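You operate a simulated robot arm through the tools that you are given. There is no shell and no other tool.

You are at the controls of a simulated robot arm. One attempt, no reset.

Task
Dip the red cube in the soak tank and freeze it at -25 C.
Fine: dark all over first; lid shut, frost button on, wait for the blue lamp.
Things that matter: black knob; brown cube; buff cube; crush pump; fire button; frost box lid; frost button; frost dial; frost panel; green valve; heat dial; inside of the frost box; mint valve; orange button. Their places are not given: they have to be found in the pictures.

It is judged by the outcome, as a careful person would: the job done as asked, and still so three seconds after it is handed in. It fails if anything else is knocked over, pushed out of place, dropped, spilled or broken. A push-on lid holds only when it is set on centred and level and pressed home; a screw cap is set on level and turned clockwise until tight.

Robot
A 6-joint arm with a two-finger gripper, fixed in place. Base frame: the origin is on the floor under the middle of its stand, x ahead of it, y to its left, z up. Units: m, rad, N and s.
With the tool pointing down near the work surface it reaches from about 0.4 to 0.84 m from the base axis. Its first joint turns from -2.897 to 2.897 rad. Payload 1.66 kg.
The tool frame sits at the grasp point between the pads (the TCP): z along the fingers, y along the line on which they close. The tips reach 0.016 m beyond it. The gripper opens to 0.111 m; its body begins 0.104 m behind the TCP.
Orientation is that of the tool frame in the base frame, as a unit quaternion [x, y, z, w]. With the fingers straight down and closing along the base's y, the tool's x points along the base's -x, its y along +y and its z along -z.

Tools
- The arm moves only by the tool move_arm. Its argument "increments" is a list of rows, each an object (a shift or turn left out is 0, a gripper value left out holds the last) with "rotation": the turn, a rotation vector about the tool's x, y, z in rad, a list of three; "dp": the shift along the tool's x, y, z in m, a list of three; "hand": the closure, from 0 (fully open) to 1 (shut). In form: [{"rotation": [wx, wy, wz], "dp": [dx, dy, dz], "hand": hand}, ...]. A call has 1 to 20 rows; each row shifts and turns the commanded pose from where the row before left it, along the tool's axes as they then stand. Rows are played at 5 a second. More than 0.05 m and 0.15 rad between two rows, or a gripper value outside its range, and nothing of the call is played. Where a pose cannot be reached the arm comes as near as it can. A force on the tool above 40 N (or 10 N above the force at the start of the call, whichever is more), or a blocked arm, ends the call early, and 0.2 s more pass. Each finger travels about 0.1698 m/s and halts on what it meets, pressing with about 27 N; the grip force reading is that of the motor and also rises with nothing between the fingers. The clock runs only during rows and for 0.2 s after the last one: add rows that do not move to give the fingers time. The reply holds the time, the measured pose of the TCP, the force on the tool along the base axes, the opening and the grip force, in the units named above and with some noise, with the torque about the TCP (base axes, N m) and any sound that the robot's microphone picked up.
- Cameras (640 x 400 px; columns grow to the right, rows downward): "scene" is fixed at [0.0502, -0.5007, 1.6148]; the picture's right is [0.89, -0.45, 0.00], its down [-0.25, -0.49, -0.83] and it looks along [0.38, 0.74, -0.55] (base axes); focal length 362 px, centre (320, 200). "wrist" rides on the gripper at [0.07, 0.014, -0.143] in the tool frame; the picture's right is [-0.19, 0.98, 0.00], its down [-0.87, -0.17, -0.47] and it looks along [-0.46, -0.09, 0.88] (tool axes); focal length 230 px, centre (320, 200).
- capture(camera): a new picture of that camera. It takes no simulated time.
- lift_body(by): moves the trunk up (or, below 0, down) by that many m; the arm rides with it, the base frame stays. It gives what a move gives, with no picture.
- point_at(camera, pixels): there is no depth. For up to 12 entries [column, row, z] of the newest picture of that camera ("zoom" is the newest enlarged one), the place [x, y] in the base frame at which the ray of that pixel passes the height z, good to about 0.002 m. It takes no simulated time.
- inspect(camera, box): a new picture of the part [left, top, right, bottom] of that camera's present view, enlarged. It takes no simulated time.
- sign_off(): hands the job in; it is judged then, once.

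Leave the gripper open and the arm clear of the work at the hand-in unless told otherwise.

The tools are called after "Request:" as a command line: name --argument value ..., lists and objects as JSON in quotes. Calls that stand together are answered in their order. move_arm: Moves the arm, as the interface text tells. Its arguments: {"type":"object","properties":{"increments":{"type":"array"}},"required":["increments"]} The other tools are called the same way: lift_body (by) moves the trunk up or down; capture (camera) takes a picture; point_at (camera, pixels) gives the place at which the rays of pixels pass given heights; inspect (camera, box) takes an enlarged picture of a part of a camera's view; sign_off () hands the job in.

At the start:

```text
time_s: 0.0
tcp_pos: [0.4073, 0.231, 1.2042]
ee_rot: [0.0, 1.0, 0.0, 0.0]
contact_force: [1.2, 0.1, -0.2]
ft_torque: [0.03, -0.01, -0.01]
opening: 0.1108
grasp_force: 0.1
trunk travel left (down, up): [-0.175, 0.415]
```

scene: 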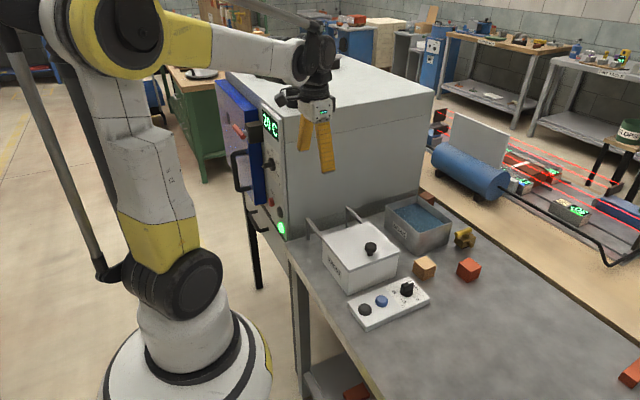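
wrist: 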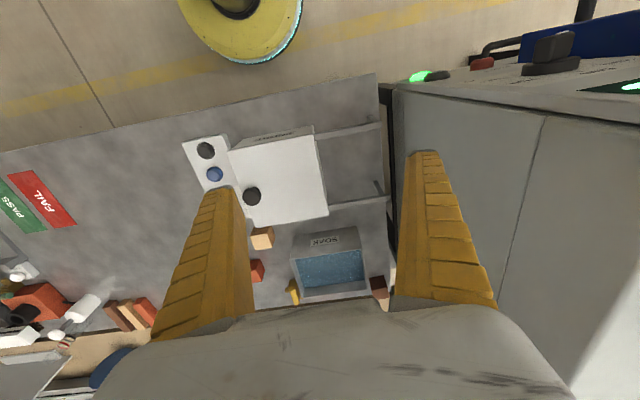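

I see the kiln/oven at the centre, a white frost box with a knobbed lid at (360,255), a panel at (388,303), the soak tank at (418,222), a buff cube at (424,267) and a red cube at (468,269). I'll enlarge these areas first.

Request:
inspect --camera "scene" --box '[300, 180, 500, 340]'

Request:
inspect --camera "scene" --box '[210, 60, 450, 240]'

Request:
inspect --camera "scene" --box '[420, 100, 640, 260]'

Request:
inspect --camera "wrist" --box '[160, 110, 420, 310]'

```text
2.50 times, centred on (400, 260) of scene
```

zoom: 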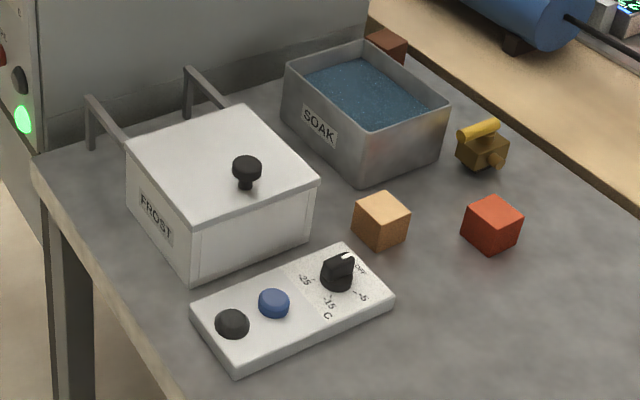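

```text
2.22 times, centred on (330, 150) of scene
```

zoom: 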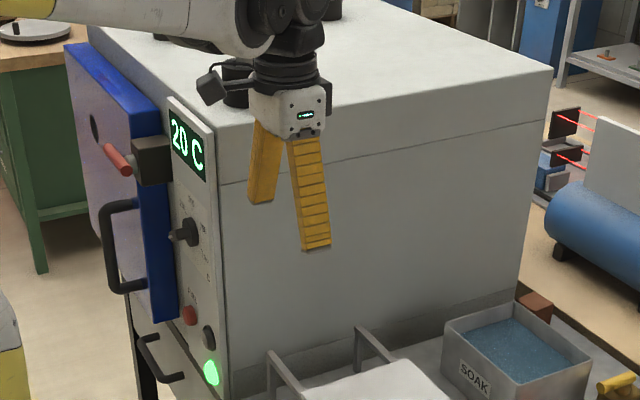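

```text
2.50 times, centred on (530, 180) of scene
```

zoom: 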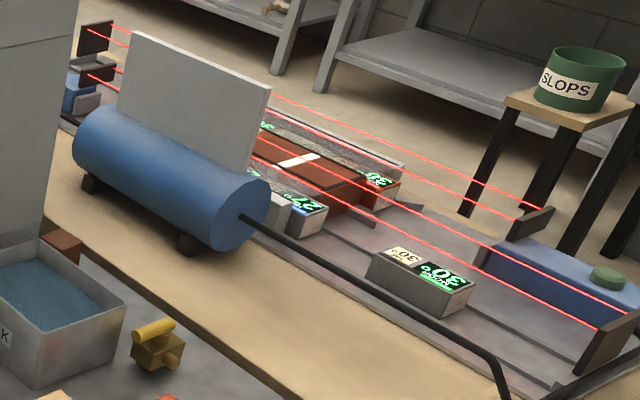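

```text
2.00 times, centred on (290, 210) of wrist
```

zoom: 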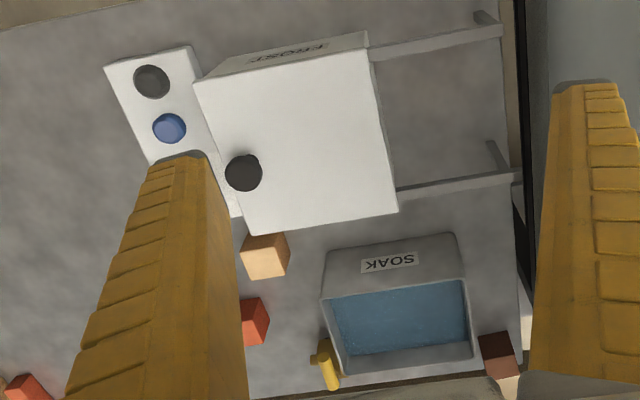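

I'll triangulate heights by comparing rays for the same features in the two cameras: blue button, black button, lid knob, red cube and buff cube.

Request:
point_at --camera "scene" --pixels '[[382, 300, 0.7], [382, 300, 0.8], [382, 300, 0.9], [371, 248, 0.8], [371, 248, 0.9], [371, 248, 1.0], [468, 270, 0.7], [468, 270, 0.8], [424, 267, 0.7], [424, 267, 0.8], [386, 240, 0.8], [386, 240, 0.9]]'

Request:
point_at --camera "wrist" --pixels '[[214, 174, 0.7], [214, 174, 0.8], [214, 174, 0.9], [252, 196, 0.8], [252, 196, 0.9], [252, 196, 1.0], [258, 271, 0.7], [258, 271, 0.8], [262, 238, 0.7], [262, 238, 0.8], [300, 260, 0.8], [300, 260, 0.9]]'

```text
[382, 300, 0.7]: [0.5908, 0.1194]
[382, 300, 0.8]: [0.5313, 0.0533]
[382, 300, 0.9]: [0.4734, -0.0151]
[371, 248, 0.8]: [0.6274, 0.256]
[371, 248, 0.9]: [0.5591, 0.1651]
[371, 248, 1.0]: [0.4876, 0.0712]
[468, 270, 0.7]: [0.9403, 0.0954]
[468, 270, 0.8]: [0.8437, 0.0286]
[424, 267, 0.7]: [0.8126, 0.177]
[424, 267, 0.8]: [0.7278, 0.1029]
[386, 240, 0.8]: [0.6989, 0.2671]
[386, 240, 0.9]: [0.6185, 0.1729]
```

```text
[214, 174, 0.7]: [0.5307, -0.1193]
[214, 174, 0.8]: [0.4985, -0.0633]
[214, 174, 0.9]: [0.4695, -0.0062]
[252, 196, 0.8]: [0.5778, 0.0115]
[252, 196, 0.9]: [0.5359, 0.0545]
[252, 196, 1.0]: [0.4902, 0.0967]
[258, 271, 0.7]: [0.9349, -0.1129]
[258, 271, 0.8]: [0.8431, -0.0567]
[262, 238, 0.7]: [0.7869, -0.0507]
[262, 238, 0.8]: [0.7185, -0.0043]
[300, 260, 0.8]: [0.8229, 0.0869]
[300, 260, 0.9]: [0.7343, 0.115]
```

Table-top items are at roughly z 0.85–0.9. Next I'll shift the gripper toward -y (away from the kiln) to get a clean wrist view over the work.

Request:
move_arm --increments '[{"dp": [0, -0.04, 0]}, {"dp": [0, -0.04, 0]}, {"dp": [0, -0.04, 0]}, {"dp": [0, -0.04, 0]}, {"dp": [0, -0.03, 0]}, {"dp": [0, 0, 0]}]'

Request:
capture --camera "wrist"

Request:
capture --camera "scene"

```text
time_s: 1.4
tcp_pos: [0.4069, 0.0411, 1.2015]
ee_rot: [0.0, 1.0, 0.0, 0.001]
contact_force: [-0.1, 0.1, 0.1]
ft_torque: [0.02, -0.03, 0.01]
opening: 0.1107
grasp_force: 0.0
trunk travel left (down, up): [-0.175, 0.415]
```

```text
taken
```

wrist: 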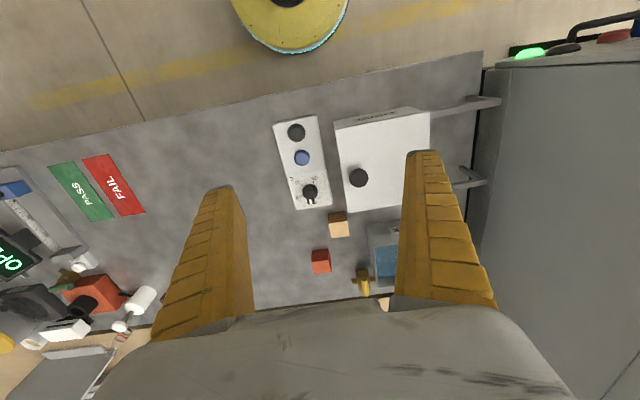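

```text
taken
```

scene: 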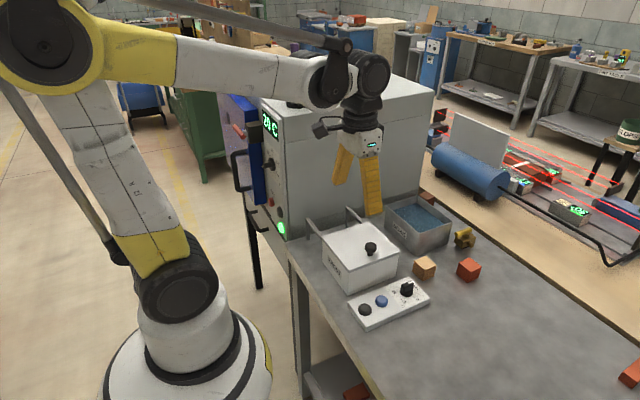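

Request:
inspect --camera "wrist" --box '[250, 90, 450, 215]'

Request:
inspect --camera "scene" --box '[335, 265, 445, 335]'

Request:
inspect --camera "scene" --box '[300, 195, 410, 300]'

Request:
inspect --camera "wrist" --box '[0, 130, 170, 400]'

```text
3.20 times, centred on (350, 152) of wrist
```

zoom: 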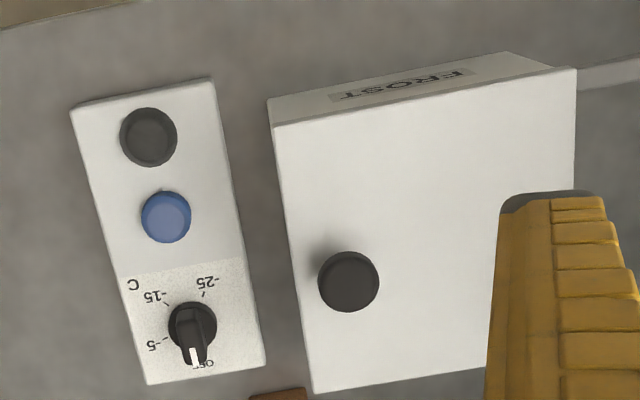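

```text
5.71 times, centred on (390, 300) of scene
```

zoom: 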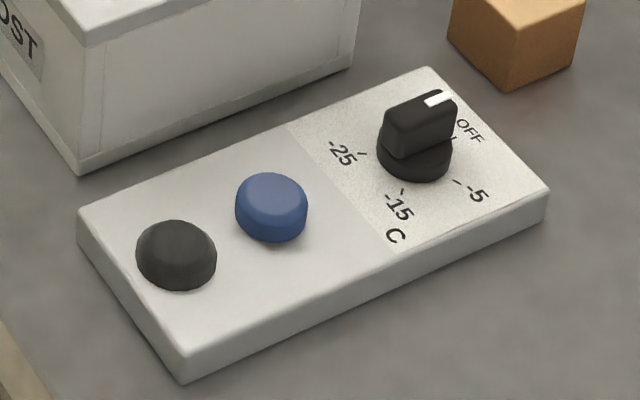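

```text
3.81 times, centred on (355, 248) of scene
```

zoom: 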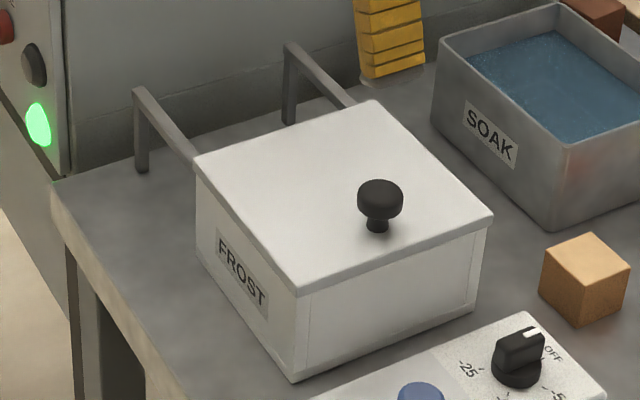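

```text
1.48 times, centred on (85, 265) of wrist
```

zoom: 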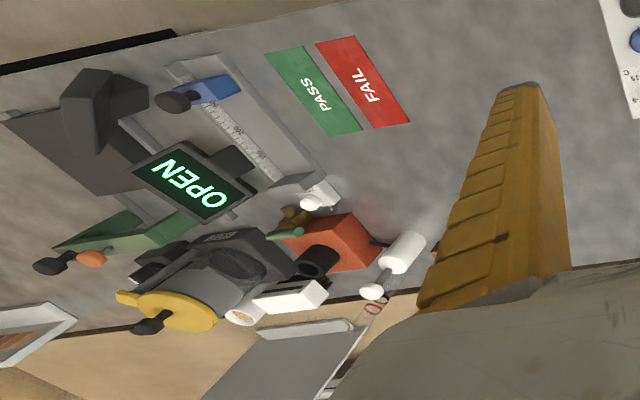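

The blue disc is a push button, the black dome looks like the unlit lamp, and the dial reads OFF with -5/-15/-25 marks. The lid rides on rails going toward the kiln (+y). Next I'll triangulate precisely with the current pictures.

Request:
point_at --camera "scene" --pixels '[[382, 299, 0.88], [366, 308, 0.88], [407, 290, 0.88], [371, 246, 0.98], [289, 246, 0.85], [468, 262, 0.89], [424, 260, 0.89], [399, 257, 0.95], [358, 223, 0.95], [351, 288, 0.85], [289, 241, 0.85], [321, 237, 0.95]]'

Request:
point_at --camera "wrist" --pixels '[[302, 158, 0.88], [296, 131, 0.88], [310, 192, 0.88], [358, 177, 0.98], [482, 52, 0.85], [321, 256, 0.89], [338, 219, 0.89], [348, 212, 0.95], [334, 128, 0.95], [431, 112, 0.95], [484, 70, 0.85], [320, 272, 0.85]]'

```text
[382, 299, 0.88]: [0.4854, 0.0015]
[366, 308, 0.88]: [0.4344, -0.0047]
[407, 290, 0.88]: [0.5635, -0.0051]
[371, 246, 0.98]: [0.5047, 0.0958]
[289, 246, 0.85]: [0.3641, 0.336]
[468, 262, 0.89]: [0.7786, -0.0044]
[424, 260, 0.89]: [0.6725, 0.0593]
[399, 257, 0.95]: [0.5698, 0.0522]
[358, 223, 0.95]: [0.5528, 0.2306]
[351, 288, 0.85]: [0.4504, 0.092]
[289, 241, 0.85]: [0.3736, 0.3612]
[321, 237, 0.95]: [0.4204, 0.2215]
```

```text
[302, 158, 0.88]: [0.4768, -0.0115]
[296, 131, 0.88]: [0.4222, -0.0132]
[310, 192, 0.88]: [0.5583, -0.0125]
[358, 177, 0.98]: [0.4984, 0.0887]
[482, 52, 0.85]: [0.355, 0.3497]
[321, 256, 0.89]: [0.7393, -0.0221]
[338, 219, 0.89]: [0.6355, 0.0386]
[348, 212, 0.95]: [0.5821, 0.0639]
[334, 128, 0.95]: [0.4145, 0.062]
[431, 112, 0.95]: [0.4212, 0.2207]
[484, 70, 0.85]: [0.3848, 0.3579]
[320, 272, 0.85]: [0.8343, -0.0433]
```

Lid spans about x 0.415–0.58, y 0.06–0.225, with the knob near (0.50, 0.09, 0.98). I'll move over to y≈0.14 to view the rails and the kiln wall between the fingers.

Request:
move_arm --increments '[{"dp": [0, 0.04, 0]}, {"dp": [0, 0.04, 0]}, {"dp": [0, 0.04, 0]}, {"dp": [0, 0, 0]}]'

Request:
capture --camera "wrist"

Request:
inspect --camera "wrist" --box '[220, 80, 440, 220]'

Request:
inspect --camera "wrist" --box '[220, 180, 440, 320]'

```text
time_s: 2.4
tcp_pos: [0.407, 0.1631, 1.2051]
ee_rot: [0.001, 1.0, 0.0, 0.0]
contact_force: [0.2, -0.3, 0.0]
ft_torque: [-0.03, -0.01, -0.03]
opening: 0.1107
grasp_force: 0.1
trunk travel left (down, up): [-0.175, 0.415]
```

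```text
taken
```

wrist: 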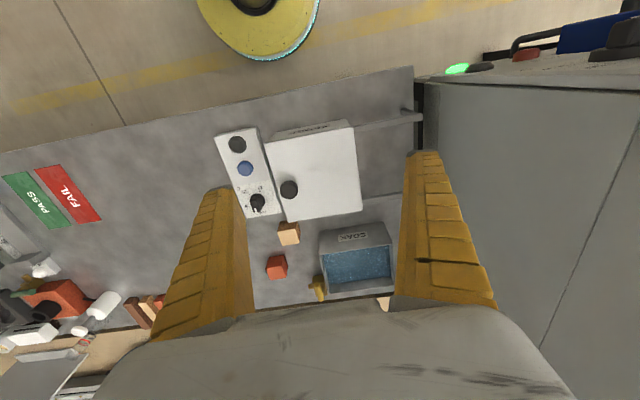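

```text
2.86 times, centred on (330, 150) of wrist
```

zoom: 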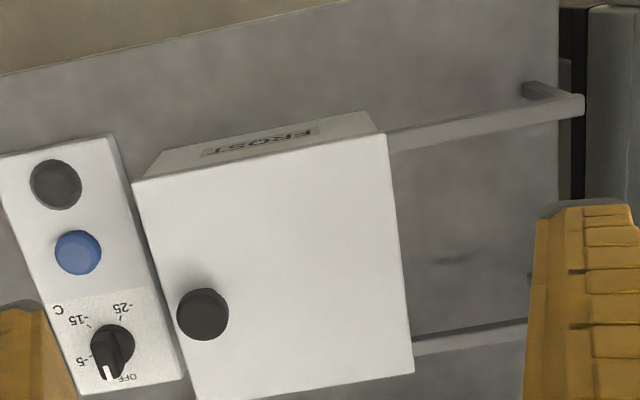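

```text
2.86 times, centred on (330, 250) of wrist
```

zoom: 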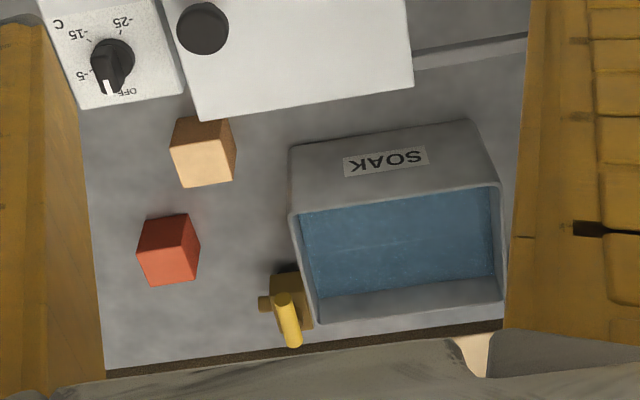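

Now I'll triangulate the tank rim, rail ends, kiln wall and cubes.

Request:
point_at --camera "wrist" --pixels '[[319.5, 255.2, 0.93], [393, 244.8, 0.93], [395.5, 290, 0.93], [329.5, 292.7, 0.93], [422, 116, 0.94], [360, 127, 0.94], [362, 204, 0.95], [400, 195, 0.94], [425, 106, 0.85], [289, 189, 0.98], [277, 263, 0.87], [289, 234, 0.87]]'

Request:
point_at --camera "scene" --pixels '[[416, 238.5, 0.93], [387, 207.5, 0.93], [416, 197, 0.93], [451, 222, 0.93], [309, 221, 0.94], [346, 207, 0.94], [358, 223, 0.95], [386, 220, 0.93], [371, 246, 0.98], [420, 254, 0.85], [468, 269, 0.87], [424, 267, 0.87]]'

Request:
inspect --camera "scene" --box '[380, 185, 500, 290]'

```text
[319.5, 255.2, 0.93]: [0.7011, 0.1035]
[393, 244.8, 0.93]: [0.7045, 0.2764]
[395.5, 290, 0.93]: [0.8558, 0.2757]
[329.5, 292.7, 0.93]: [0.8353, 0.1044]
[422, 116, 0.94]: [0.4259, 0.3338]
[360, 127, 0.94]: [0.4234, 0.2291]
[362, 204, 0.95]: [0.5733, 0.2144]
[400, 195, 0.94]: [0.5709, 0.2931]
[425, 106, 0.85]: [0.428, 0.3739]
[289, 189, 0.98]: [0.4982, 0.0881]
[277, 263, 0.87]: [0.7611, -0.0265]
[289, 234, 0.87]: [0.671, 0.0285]
```

```text
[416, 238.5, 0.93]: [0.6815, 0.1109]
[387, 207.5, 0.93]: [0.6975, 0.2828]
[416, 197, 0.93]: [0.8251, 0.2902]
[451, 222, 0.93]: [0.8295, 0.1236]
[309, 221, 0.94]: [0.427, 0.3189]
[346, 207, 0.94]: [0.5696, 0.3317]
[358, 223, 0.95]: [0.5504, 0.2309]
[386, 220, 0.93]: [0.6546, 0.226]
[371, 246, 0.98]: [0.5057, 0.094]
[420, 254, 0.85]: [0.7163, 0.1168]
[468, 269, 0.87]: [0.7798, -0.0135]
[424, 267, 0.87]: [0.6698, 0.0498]
```

```text
3.81 times, centred on (440, 238) of scene
```

zoom: 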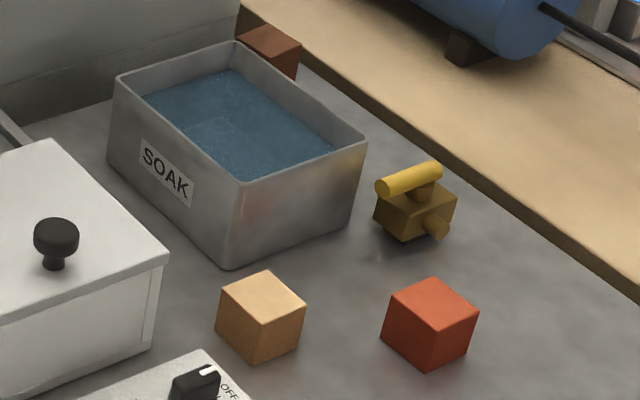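

The rays agree: tank spans about x 0.70–0.85, y 0.10–0.28, rail ends near y 0.33, kiln wall near y 0.37. I'll zoom hard on the dial, the red cube, and the rails to get exact shapes.

Request:
inspect --camera "wrist" --box '[215, 125, 295, 225]'

Request:
inspect --camera "wrist" --box '[260, 215, 310, 285]'

Request:
inspect --camera "scene" --box '[385, 275, 430, 305]'

Request:
inspect --camera "scene" --box '[300, 195, 380, 260]'

```text
4.00 times, centred on (255, 175) of wrist
```

zoom: 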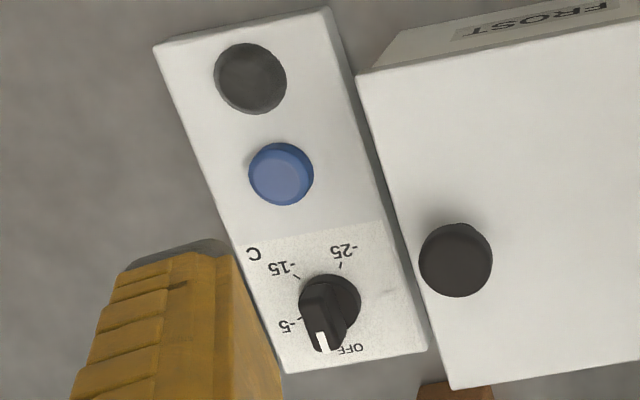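

```text
5.71 times, centred on (285, 250) of wrist
```

zoom: 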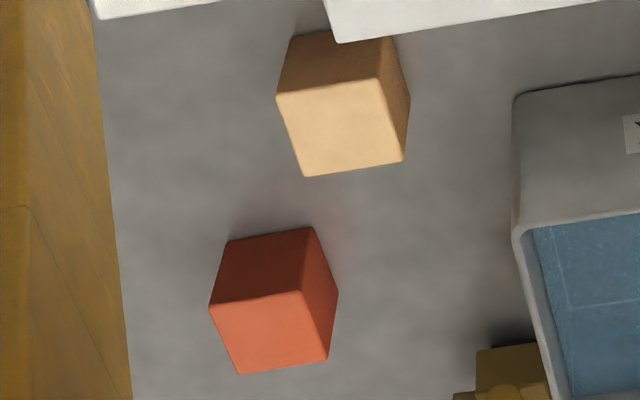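

```text
13.33 times, centred on (408, 290) of scene
```

zoom: 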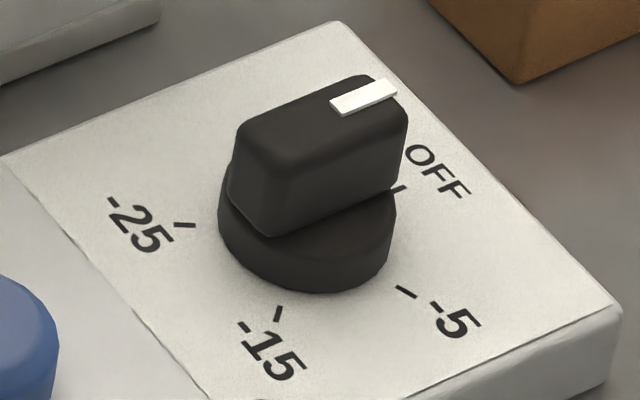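

```text
6.15 times, centred on (340, 228) of scene
```

zoom: 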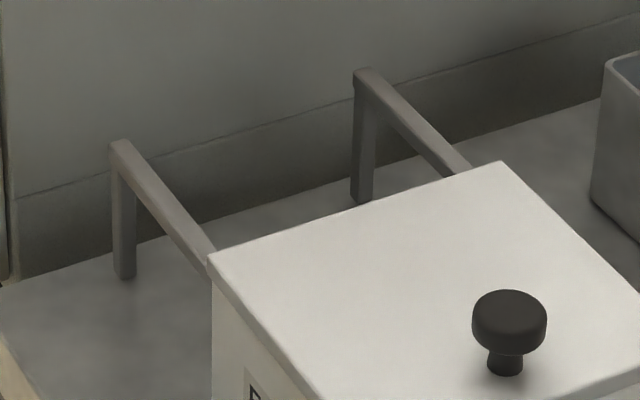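

Clear view of the dial. I'll re-inspect it as the newest zoom and get the coordinates of ticks and bar.

Request:
inspect --camera "scene" --box '[385, 275, 430, 305]'

Request:
point_at --camera "zoom" --pixels '[[185, 224, 0.875], [279, 312, 0.875], [406, 291, 0.875], [400, 188, 0.875], [307, 235, 0.885], [340, 105, 0.905], [395, 90, 0.905], [245, 130, 0.905], [300, 165, 0.905], [405, 120, 0.905], [365, 77, 0.905], [612, 312, 0.875]]'

Request:
inspect --camera "wrist" --box '[235, 185, 285, 220]'

```text
13.33 times, centred on (408, 290) of scene
```

zoom: 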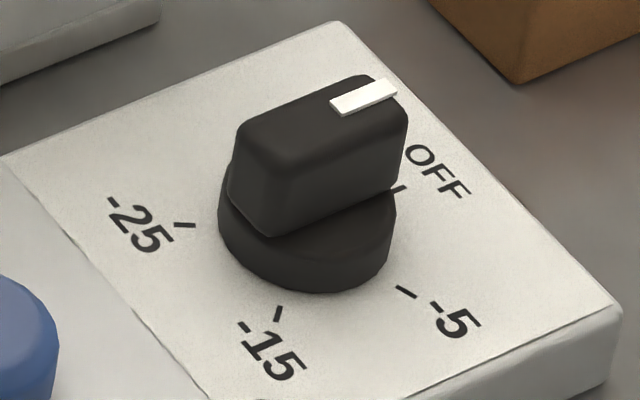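

```text
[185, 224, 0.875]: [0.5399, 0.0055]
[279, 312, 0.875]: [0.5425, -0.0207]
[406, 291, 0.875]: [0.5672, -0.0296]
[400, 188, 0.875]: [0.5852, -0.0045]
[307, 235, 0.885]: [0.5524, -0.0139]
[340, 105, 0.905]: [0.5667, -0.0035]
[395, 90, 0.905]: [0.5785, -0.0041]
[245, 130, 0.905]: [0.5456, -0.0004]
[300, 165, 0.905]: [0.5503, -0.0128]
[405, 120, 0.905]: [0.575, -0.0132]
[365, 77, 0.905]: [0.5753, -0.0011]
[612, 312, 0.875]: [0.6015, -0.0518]
```

```text
11.43 times, centred on (260, 202) of wrist
```

zoom: 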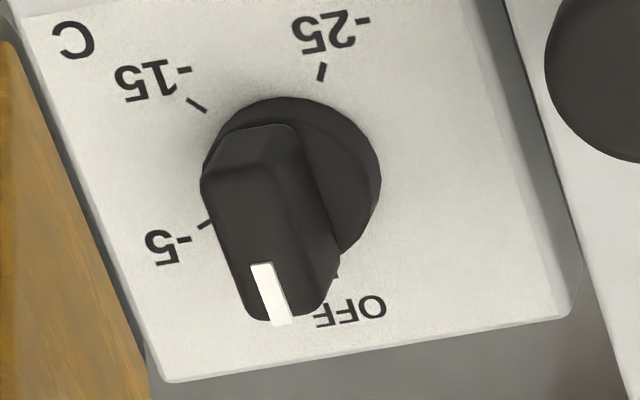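

Now the same tick points from the wrist zoom, to fix the panel height.

Request:
point_at --camera "zoom" --pixels '[[322, 71, 0.875], [197, 105, 0.875], [206, 223, 0.875], [335, 272, 0.875], [322, 71, 0.885], [197, 105, 0.885], [206, 223, 0.885], [335, 272, 0.885], [560, 318, 0.875], [168, 378, 0.875], [258, 265, 0.905], [282, 322, 0.905]]'

```text
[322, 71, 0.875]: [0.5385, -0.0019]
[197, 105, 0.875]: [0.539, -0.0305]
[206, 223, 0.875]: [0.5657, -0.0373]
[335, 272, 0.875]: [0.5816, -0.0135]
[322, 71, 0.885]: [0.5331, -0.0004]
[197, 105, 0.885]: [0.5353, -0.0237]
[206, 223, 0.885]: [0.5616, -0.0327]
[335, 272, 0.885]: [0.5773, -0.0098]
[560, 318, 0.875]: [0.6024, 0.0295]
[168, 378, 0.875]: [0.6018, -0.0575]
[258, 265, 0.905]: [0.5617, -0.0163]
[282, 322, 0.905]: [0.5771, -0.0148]
```

Panel top comes to about z 0.883 and dial centre about (0.5575, -0.0115). Next: exact measures of the lid knob and lid top from both cameras.

Request:
inspect --camera "scene" --box '[345, 225, 405, 265]'

Request:
inspect --camera "wrist" --box '[260, 160, 320, 215]'

```text
10.00 times, centred on (375, 245) of scene
```

zoom: 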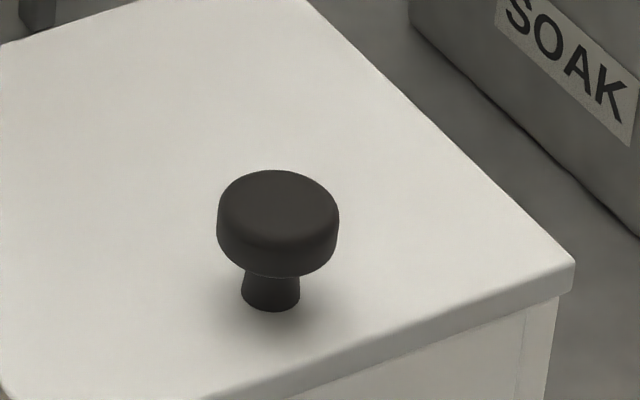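

```text
7.27 times, centred on (290, 188) of wrist
```

zoom: 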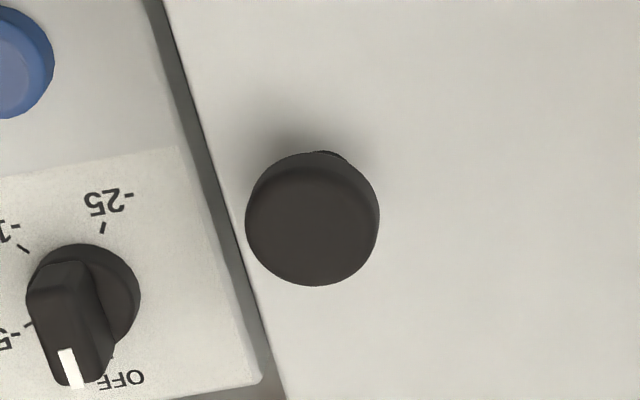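

Request:
point_at --camera "wrist" --pixels '[[288.5, 191.7, 0.97], [288.5, 191.7, 0.98], [288.5, 191.7, 0.99]]'

Request:
point_at --camera "scene" --pixels '[[370.8, 245.7, 0.97], [370.8, 245.7, 0.98], [370.8, 245.7, 0.99], [370.1, 255, 0.95], [370.1, 255, 0.94], [400.4, 251.3, 0.95], [400.4, 251.3, 0.94]]'

```text
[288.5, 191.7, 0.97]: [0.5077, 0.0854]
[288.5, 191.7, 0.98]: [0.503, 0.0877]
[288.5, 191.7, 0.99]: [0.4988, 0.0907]
```

```text
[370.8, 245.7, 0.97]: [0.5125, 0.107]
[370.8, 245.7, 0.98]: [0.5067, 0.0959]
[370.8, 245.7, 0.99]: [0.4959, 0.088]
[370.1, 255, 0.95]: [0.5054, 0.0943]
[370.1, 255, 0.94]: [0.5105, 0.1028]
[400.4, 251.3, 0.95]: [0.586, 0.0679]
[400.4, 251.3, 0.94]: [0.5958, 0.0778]
```

Lid knob: centre about (0.501, 0.090), cap top about z 0.986, lid top about 0.953. I'll move above the knob with the gripper partly closed, staying high for now.

Request:
move_arm --increments '[{"dp": [-0.0235, -0.01775, 0.03], "hand": 0.3}, {"dp": [-0.0235, -0.01775, 0.03]}, {"dp": [-0.0235, -0.01775, 0.03]}, {"dp": [-0.0235, -0.01775, 0.03]}, {"dp": [0, 0, 0]}, {"dp": [0, 0, 0]}]'

Request:
capture --camera "wrist"

Request:
capture --camera "scene"

```text
time_s: 3.8
tcp_pos: [0.5031, 0.091, 1.0799]
ee_rot: [0.0, 1.0, 0.0, 0.0]
contact_force: [0.2, -0.5, -0.8]
ft_torque: [0.01, -0.03, 0.02]
opening: 0.0791
grasp_force: 1.2
trunk travel left (down, up): [-0.175, 0.415]
```

```text
taken
```

wrist: 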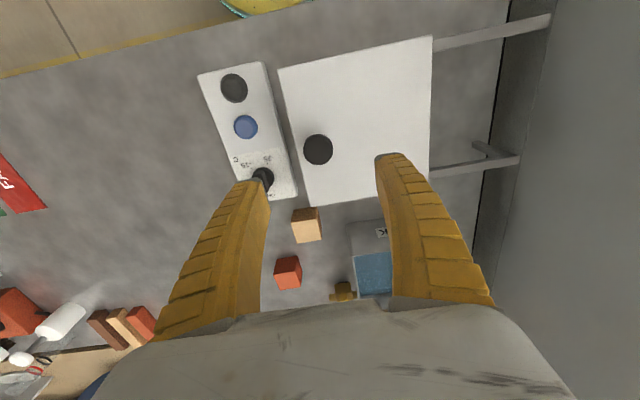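

```text
taken
```

scene: 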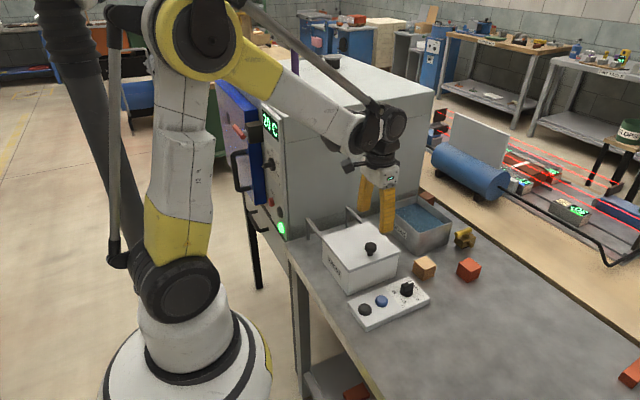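

Request:
point_at --camera "wrist" --pixels '[[318, 150, 0.986], [434, 36, 0.953], [278, 70, 0.953], [311, 206, 0.953], [430, 178, 0.953], [287, 272, 0.87], [306, 225, 0.87], [245, 126, 0.89], [233, 88, 0.89], [262, 178, 0.9], [550, 18, 0.94], [519, 160, 0.94]]'

```text
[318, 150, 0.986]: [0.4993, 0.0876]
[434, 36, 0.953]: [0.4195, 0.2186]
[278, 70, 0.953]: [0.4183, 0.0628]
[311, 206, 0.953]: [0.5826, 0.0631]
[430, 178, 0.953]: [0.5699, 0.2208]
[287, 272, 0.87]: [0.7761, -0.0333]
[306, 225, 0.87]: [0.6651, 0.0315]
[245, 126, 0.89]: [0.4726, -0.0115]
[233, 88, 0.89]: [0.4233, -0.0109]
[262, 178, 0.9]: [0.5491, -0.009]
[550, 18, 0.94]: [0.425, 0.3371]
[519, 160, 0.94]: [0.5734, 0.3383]
```

The knob sits centred between the fingers at (0.500, 0.089). I'll descend to TCP z≈0.975 with the fingers at 0.078 m opening, either side of the knob.

Request:
move_arm --increments '[{"dp": [0, 0, 0.03]}, {"dp": [0, 0, 0.03]}, {"dp": [0.001, -0.001, 0.025]}, {"dp": [0, 0, 0.02]}, {"dp": [0, 0, 0]}]'

Request:
inspect --camera "scene" --box '[320, 190, 430, 290]'

```text
time_s: 5.0
tcp_pos: [0.4996, 0.0886, 0.9788]
ee_rot: [0.0, 1.0, 0.001, 0.0]
contact_force: [1.3, 0.2, 0.0]
ft_torque: [0.02, 0.01, 0.02]
opening: 0.0791
grasp_force: 1.1
trunk travel left (down, up): [-0.175, 0.415]
```

```text
4.00 times, centred on (375, 240) of scene
```

zoom: 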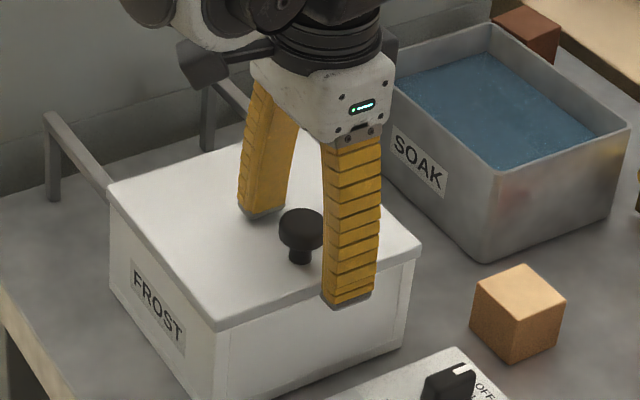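

Fingers straddle the knob and the tips are just above the lid. Closing on the knob now.

Request:
move_arm --increments '[{"hand": 0.6}, {"hand": 1.0}, {"dp": [0, 0, 0]}, {"dp": [0, 0, 0]}]'

Request:
inspect --camera "scene" --box '[320, 190, 430, 290]'

```text
time_s: 6.0
tcp_pos: [0.5012, 0.089, 0.9789]
ee_rot: [0.0, 1.0, 0.0, 0.0]
contact_force: [-3.7, 5.9, -8.9]
ft_torque: [0.05, -0.05, 0.01]
opening: 0.0246
grasp_force: 34.0
trunk travel left (down, up): [-0.175, 0.415]
```

```text
4.00 times, centred on (375, 240) of scene
```

zoom: 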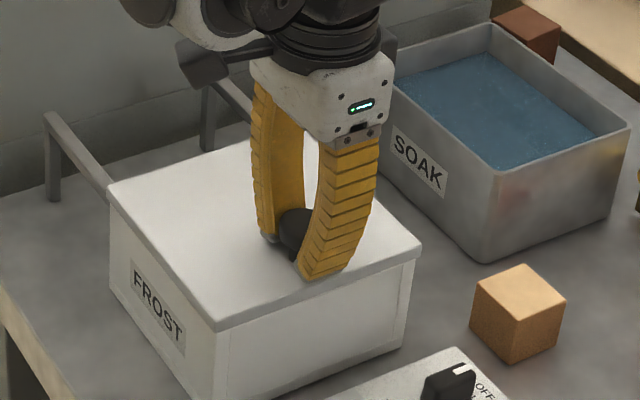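

The knob is held (0.0246 m, 34 N). I'll slide the lid a short way toward +y along the rails and check that it moves freely.

Request:
move_arm --increments '[{"dp": [0, 0.01, 0]}, {"dp": [0, 0.015, 0]}, {"dp": [0, 0.015, 0]}, {"dp": [0, 0, 0]}]'

Request:
inspect --camera "scene" --box '[300, 190, 430, 300]'

```text
time_s: 7.0
tcp_pos: [0.4994, 0.1296, 0.978]
ee_rot: [0.001, 1.0, 0.0, -0.001]
contact_force: [-10.2, -0.5, -27.8]
ft_torque: [0.0, -0.06, 0.06]
opening: 0.0247
grasp_force: 33.4
trunk travel left (down, up): [-0.175, 0.415]
```

```text
3.64 times, centred on (365, 245) of scene
```

zoom: 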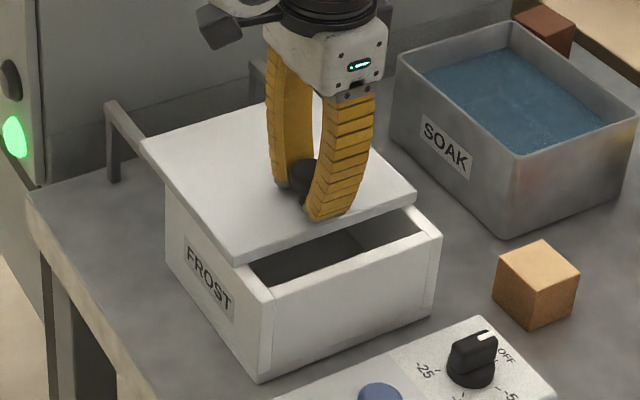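

The lid slides well, but there's a -28 N z force building (the lid tugging the tool down). I'll ease the tool down 2 mm and watch how the force responds.

Request:
move_arm --increments '[{"dp": [0, 0, 0.002]}, {"dp": [0, 0, 0]}]'

```text
time_s: 7.6
tcp_pos: [0.4988, 0.1292, 0.9777]
ee_rot: [0.0, 1.0, 0.0, 0.001]
contact_force: [-2.7, 0.3, -3.3]
ft_torque: [0.02, -0.15, 0.03]
opening: 0.0248
grasp_force: 34.2
trunk travel left (down, up): [-0.175, 0.415]
```

The force dropped to -3 N. Continuing the slide with a slight downward trim.

Request:
move_arm --increments '[{"dp": [0, 0.015, 0.0003]}, {"dp": [0, 0.015, 0.0003]}, {"dp": [0, 0.01, 0.0004]}, {"dp": [0, 0, 0]}]'

Request:
inspect --camera "scene" --box '[300, 190, 430, 300]'

```text
time_s: 8.6
tcp_pos: [0.5011, 0.1697, 0.975]
ee_rot: [0.0, 1.0, 0.001, 0.0]
contact_force: [-4.4, -0.4, -11.6]
ft_torque: [-0.01, -0.09, -0.1]
opening: 0.0238
grasp_force: 34.1
trunk travel left (down, up): [-0.175, 0.415]
```

```text
3.64 times, centred on (365, 245) of scene
```

zoom: 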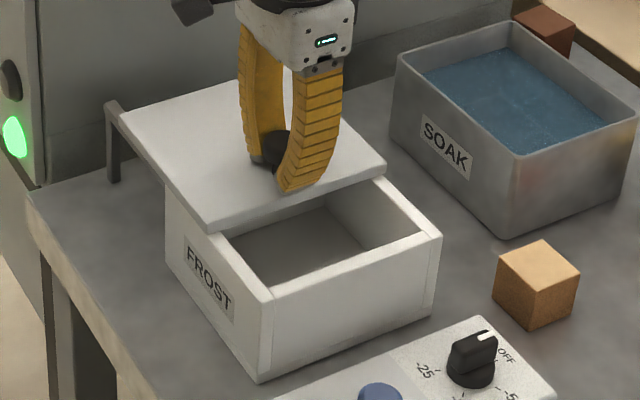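

80 mm open so far. Continuing another 35 mm, watching the force.

Request:
move_arm --increments '[{"dp": [0, 0.01, 0.001]}, {"dp": [0, 0.01, 0.0003]}, {"dp": [0, 0.01, 0.0003]}, {"dp": [0, 0.005, 0]}, {"dp": [0, 0, 0]}]'

Request:
inspect --camera "scene" --box '[300, 190, 430, 300]'

Request:
capture --camera "wrist"

```text
time_s: 9.8
tcp_pos: [0.501, 0.2056, 0.974]
ee_rot: [0.001, 1.0, 0.001, -0.001]
contact_force: [-10.5, -0.1, -23.2]
ft_torque: [0.02, -0.22, -0.08]
opening: 0.0227
grasp_force: 33.6
trunk travel left (down, up): [-0.175, 0.415]
```

```text
3.64 times, centred on (365, 245) of scene
```

zoom: 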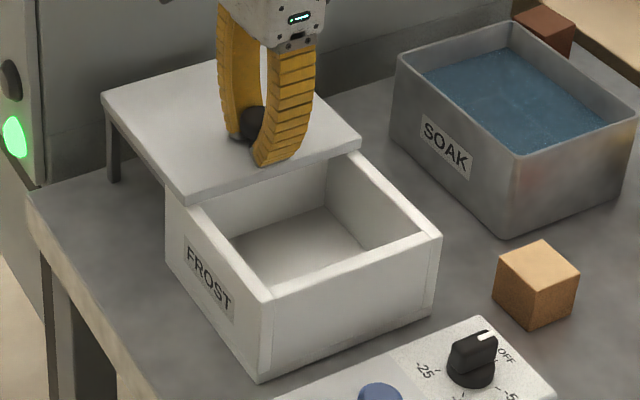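

```text
taken
```

wrist: 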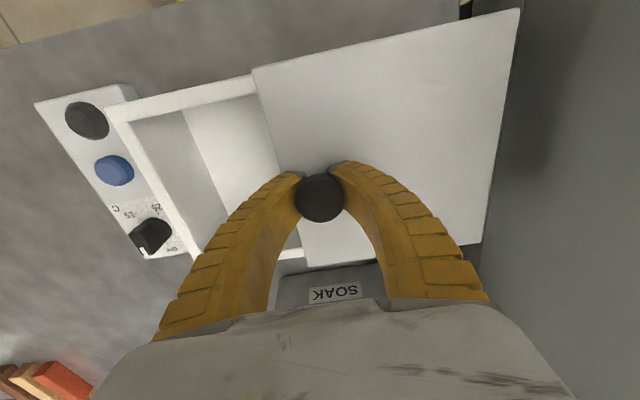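

The lid now covers y≈0.18–0.336 and the box interior is open by about 10 cm. I'll relieve the vertical force, release the knob, and rise straight up.

Request:
move_arm --increments '[{"dp": [0, 0, 0.0018]}, {"dp": [0, 0, 0]}, {"hand": 0.7}, {"hand": 0.5}, {"hand": 0.3}, {"dp": [0, 0, 0]}, {"dp": [0, 0, 0]}]'

Request:
inspect --camera "scene" --box '[300, 190, 430, 300]'

```text
time_s: 11.4
tcp_pos: [0.5004, 0.204, 0.9732]
ee_rot: [0.001, 1.0, 0.001, 0.0]
contact_force: [2.9, -3.7, 9.1]
ft_torque: [0.38, -0.06, -0.12]
opening: 0.0787
grasp_force: 0.1
trunk travel left (down, up): [-0.175, 0.415]
```

```text
3.64 times, centred on (365, 245) of scene
```

zoom: 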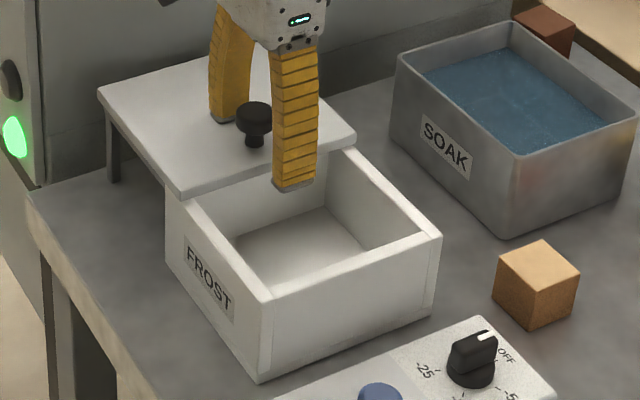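

A light contact reads after opening (a finger is brushing the lid). Rising straight up in small steps.

Request:
move_arm --increments '[{"dp": [0, 0, -0.01]}, {"dp": [0, 0, -0.02]}, {"dp": [0, 0, -0.04]}, {"dp": [0, 0, -0.045]}, {"dp": [0, 0, 0]}]'

Request:
inspect --camera "scene" --box '[300, 190, 430, 300]'

Request:
capture --camera "wrist"

```text
time_s: 12.6
tcp_pos: [0.5005, 0.2022, 1.0898]
ee_rot: [0.0, 1.0, -0.001, -0.001]
contact_force: [0.2, 0.3, 0.0]
ft_torque: [0.03, -0.02, -0.01]
opening: 0.079
grasp_force: 1.1
trunk travel left (down, up): [-0.175, 0.415]
```

```text
3.64 times, centred on (365, 245) of scene
```

zoom: 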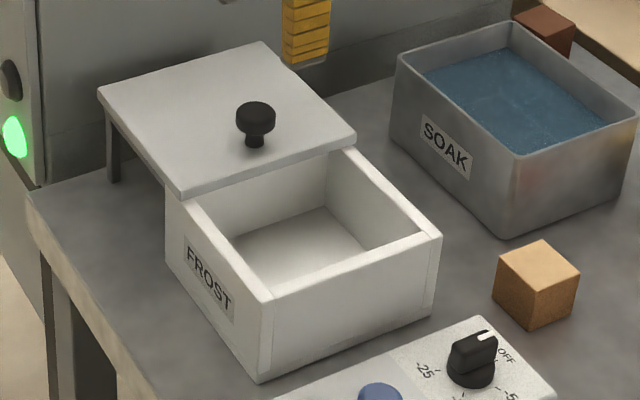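

```text
taken
```

wrist: 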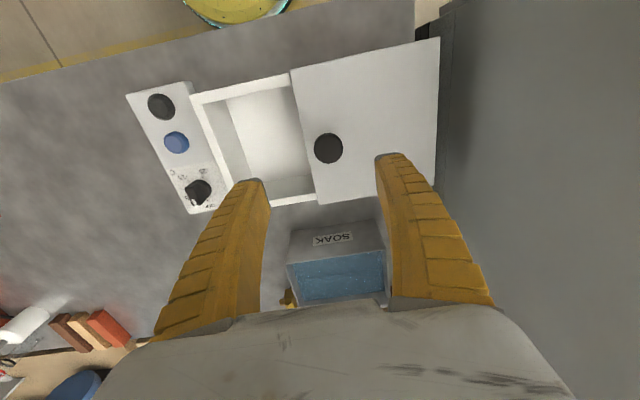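

The lid rests stable and open. Now I'll measure the new lid/knob position and the box interior from this view.

Request:
inspect --camera "wrist" --box '[120, 60, 330, 220]'

Request:
point_at --camera "wrist" --pixels '[[328, 148, 0.984], [291, 70, 0.953], [316, 204, 0.953], [440, 38, 0.953], [434, 182, 0.953], [190, 96, 0.94], [291, 75, 0.94], [198, 104, 0.94], [225, 101, 0.86], [250, 180, 0.86]]'

```text
2.50 times, centred on (225, 140) of wrist
```

zoom: 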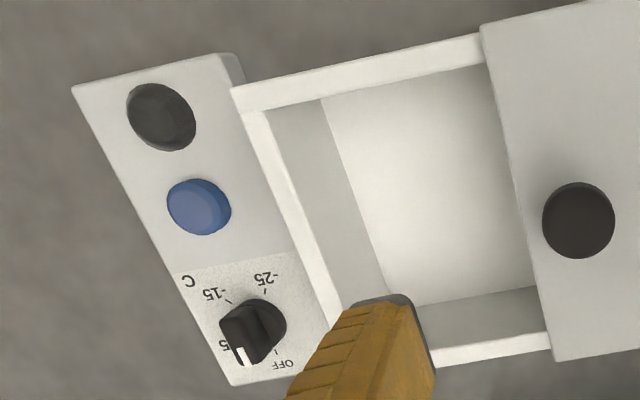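

```text
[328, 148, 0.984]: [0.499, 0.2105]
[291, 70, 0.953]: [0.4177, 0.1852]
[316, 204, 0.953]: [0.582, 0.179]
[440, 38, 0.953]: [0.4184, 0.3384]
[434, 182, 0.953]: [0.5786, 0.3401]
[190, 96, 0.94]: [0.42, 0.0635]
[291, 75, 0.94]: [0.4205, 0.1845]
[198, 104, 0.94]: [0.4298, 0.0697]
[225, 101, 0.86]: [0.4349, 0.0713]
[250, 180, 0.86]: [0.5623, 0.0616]
```

Lid knob is now at about (0.50, 0.21). Box interior: x 0.43–0.57, y 0.07–0.18, floor about z 0.86. Next I move over toward the red cube at safe height for a closer look.

Request:
move_arm --increments '[{"dp": [-0.0271, -0.0319, 0], "hand": 0}, {"dp": [-0.0271, -0.0319, 0]}, {"dp": [-0.0271, -0.0319, 0]}, {"dp": [-0.0271, -0.0319, 0]}, {"dp": [-0.0271, -0.0319, 0]}, {"dp": [-0.0271, -0.0319, 0]}, {"dp": [-0.0271, -0.0319, 0]}, {"dp": [0, 0, 0]}]'

Request:
capture --camera "wrist"

Request:
capture --camera "scene"

```text
time_s: 14.4
tcp_pos: [0.6904, -0.0193, 1.0885]
ee_rot: [0.0, 1.0, 0.0, -0.001]
contact_force: [0.5, -0.1, -0.1]
ft_torque: [0.0, 0.0, 0.02]
opening: 0.1109
grasp_force: 0.1
trunk travel left (down, up): [-0.175, 0.415]
```

```text
taken
```

wrist: 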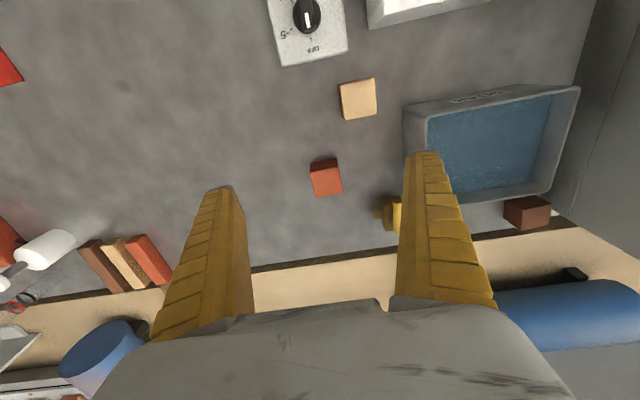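

```text
taken
```

scene: 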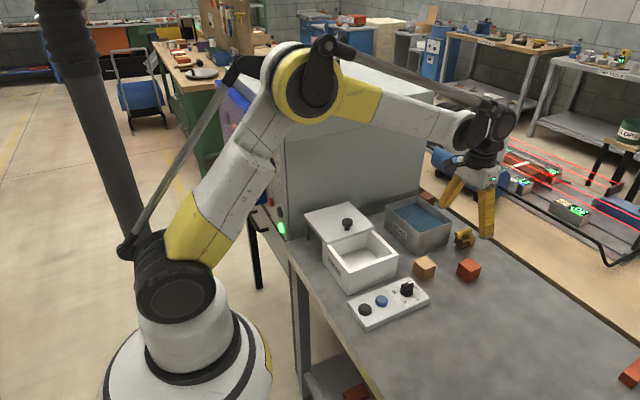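

Request:
inspect --camera "scene" --box '[448, 250, 490, 290]'

Request:
point_at --camera "zoom" --pixels '[[320, 200, 0.89]]'

Request:
inspect --camera "wrist" --box '[300, 145, 420, 225]'

```text
10.00 times, centred on (469, 270) of scene
```

zoom: 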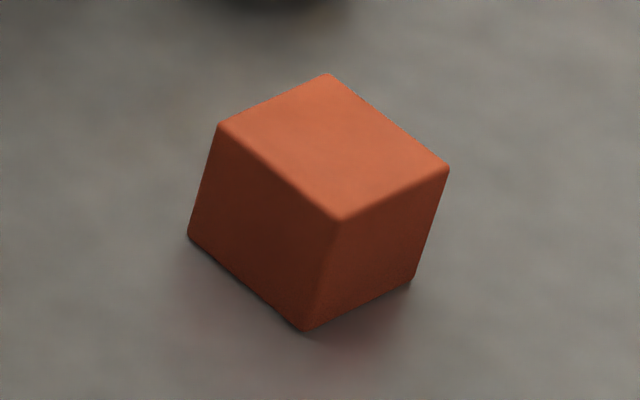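

```text
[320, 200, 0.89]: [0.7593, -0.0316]
```

```text
5.00 times, centred on (360, 185) of wrist
```

zoom: 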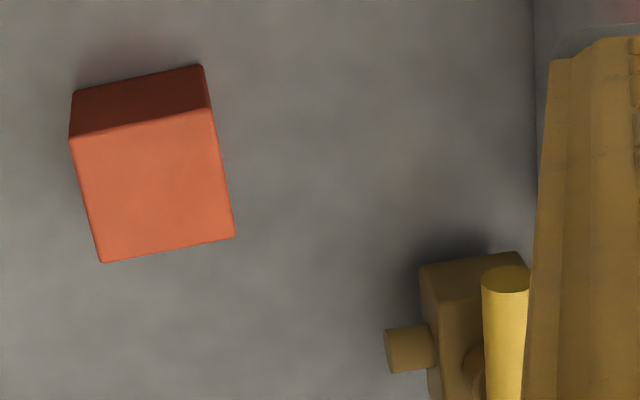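

Request:
point_at --camera "zoom" --pixels '[[154, 187, 0.88], [154, 187, 0.89], [154, 187, 0.9], [70, 142, 0.89], [211, 108, 0.89], [234, 237, 0.89], [102, 262, 0.89], [74, 92, 0.85], [201, 66, 0.85], [420, 290, 0.87], [530, 260, 0.87], [390, 350, 0.87]]'

Request:
point_at --camera "scene" --pixels '[[470.4, 264.7, 0.88], [470.4, 264.7, 0.89], [470.4, 264.7, 0.9], [458.8, 262.5, 0.89], [469.8, 257.4, 0.89], [481.9, 267, 0.89], [471.1, 272.1, 0.89], [455.8, 273.7, 0.85], [467.3, 283.1, 0.85], [478.3, 278, 0.85]]'

```text
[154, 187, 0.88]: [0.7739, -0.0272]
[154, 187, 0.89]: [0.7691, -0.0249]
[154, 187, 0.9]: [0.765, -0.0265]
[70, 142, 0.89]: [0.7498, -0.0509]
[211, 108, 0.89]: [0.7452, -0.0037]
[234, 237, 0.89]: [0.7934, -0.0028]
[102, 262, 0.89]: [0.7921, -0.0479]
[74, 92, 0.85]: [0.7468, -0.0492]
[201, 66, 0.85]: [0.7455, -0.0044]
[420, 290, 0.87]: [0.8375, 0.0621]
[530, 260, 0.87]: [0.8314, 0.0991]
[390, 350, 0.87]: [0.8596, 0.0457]
```

```text
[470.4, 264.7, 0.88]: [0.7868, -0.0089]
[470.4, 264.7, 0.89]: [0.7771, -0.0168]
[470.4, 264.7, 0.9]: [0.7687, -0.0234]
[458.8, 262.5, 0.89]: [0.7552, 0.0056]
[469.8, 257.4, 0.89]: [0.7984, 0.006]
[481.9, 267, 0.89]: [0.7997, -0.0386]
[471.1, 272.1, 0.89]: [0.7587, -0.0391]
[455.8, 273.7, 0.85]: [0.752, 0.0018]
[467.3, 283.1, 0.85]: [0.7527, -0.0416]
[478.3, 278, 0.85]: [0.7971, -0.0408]
```

Red cube: centre about (0.768, -0.0255), top z≈0.902, 45 mm across, axis-aligned; table at about z 0.857. I'll line up above it and descend partway.

Request:
move_arm --increments '[{"dp": [-0.039, -0.003, 0], "hand": 0.2}, {"dp": [-0.0386, -0.0032, 0]}, {"dp": [0, 0, 0.04]}, {"dp": [0, 0, 0.04]}, {"dp": [0, 0, 0.04]}, {"dp": [0, 0, 0]}]'

Request:
capture --camera "wrist"

Request:
inspect --camera "scene" --box '[410, 180, 530, 300]'

```text
time_s: 15.8
tcp_pos: [0.7678, -0.0246, 0.9653]
ee_rot: [-0.001, 1.0, 0.0, 0.0]
contact_force: [0.7, -0.5, -1.0]
ft_torque: [0.01, 0.0, 0.02]
opening: 0.0897
grasp_force: 0.7
trunk travel left (down, up): [-0.175, 0.415]
```

```text
taken
```

wrist: 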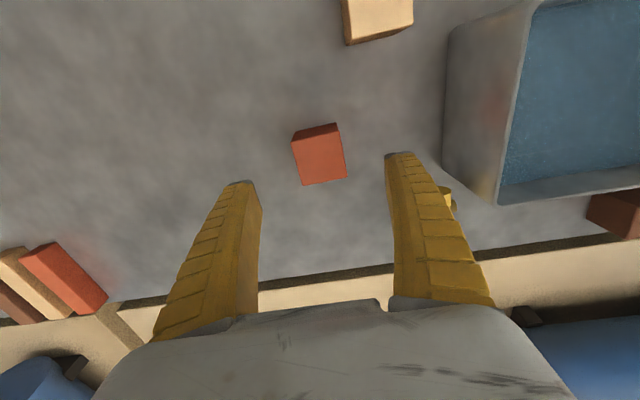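

```text
3.33 times, centred on (470, 240) of scene
```

zoom: 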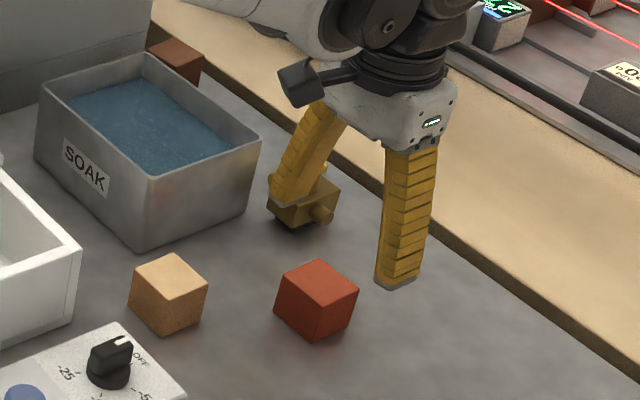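

Request:
inspect --camera "wrist" --box '[270, 110, 370, 200]'

Request:
point_at --camera "wrist" --pixels '[[320, 158, 0.902], [293, 143, 0.902], [341, 132, 0.902], [347, 178, 0.902], [303, 186, 0.902], [500, 205, 0.93], [245, 183, 0.949], [400, 154, 0.949]]'

```text
4.44 times, centred on (320, 155) of wrist
```

zoom: 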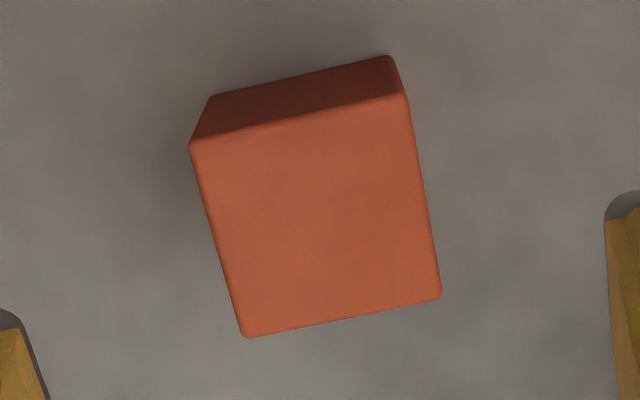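

```text
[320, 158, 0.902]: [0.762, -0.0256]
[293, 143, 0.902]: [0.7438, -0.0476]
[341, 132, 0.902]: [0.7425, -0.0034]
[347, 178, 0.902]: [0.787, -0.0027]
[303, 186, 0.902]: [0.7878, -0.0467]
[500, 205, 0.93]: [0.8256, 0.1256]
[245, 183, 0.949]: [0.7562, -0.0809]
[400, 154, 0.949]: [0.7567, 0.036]
```

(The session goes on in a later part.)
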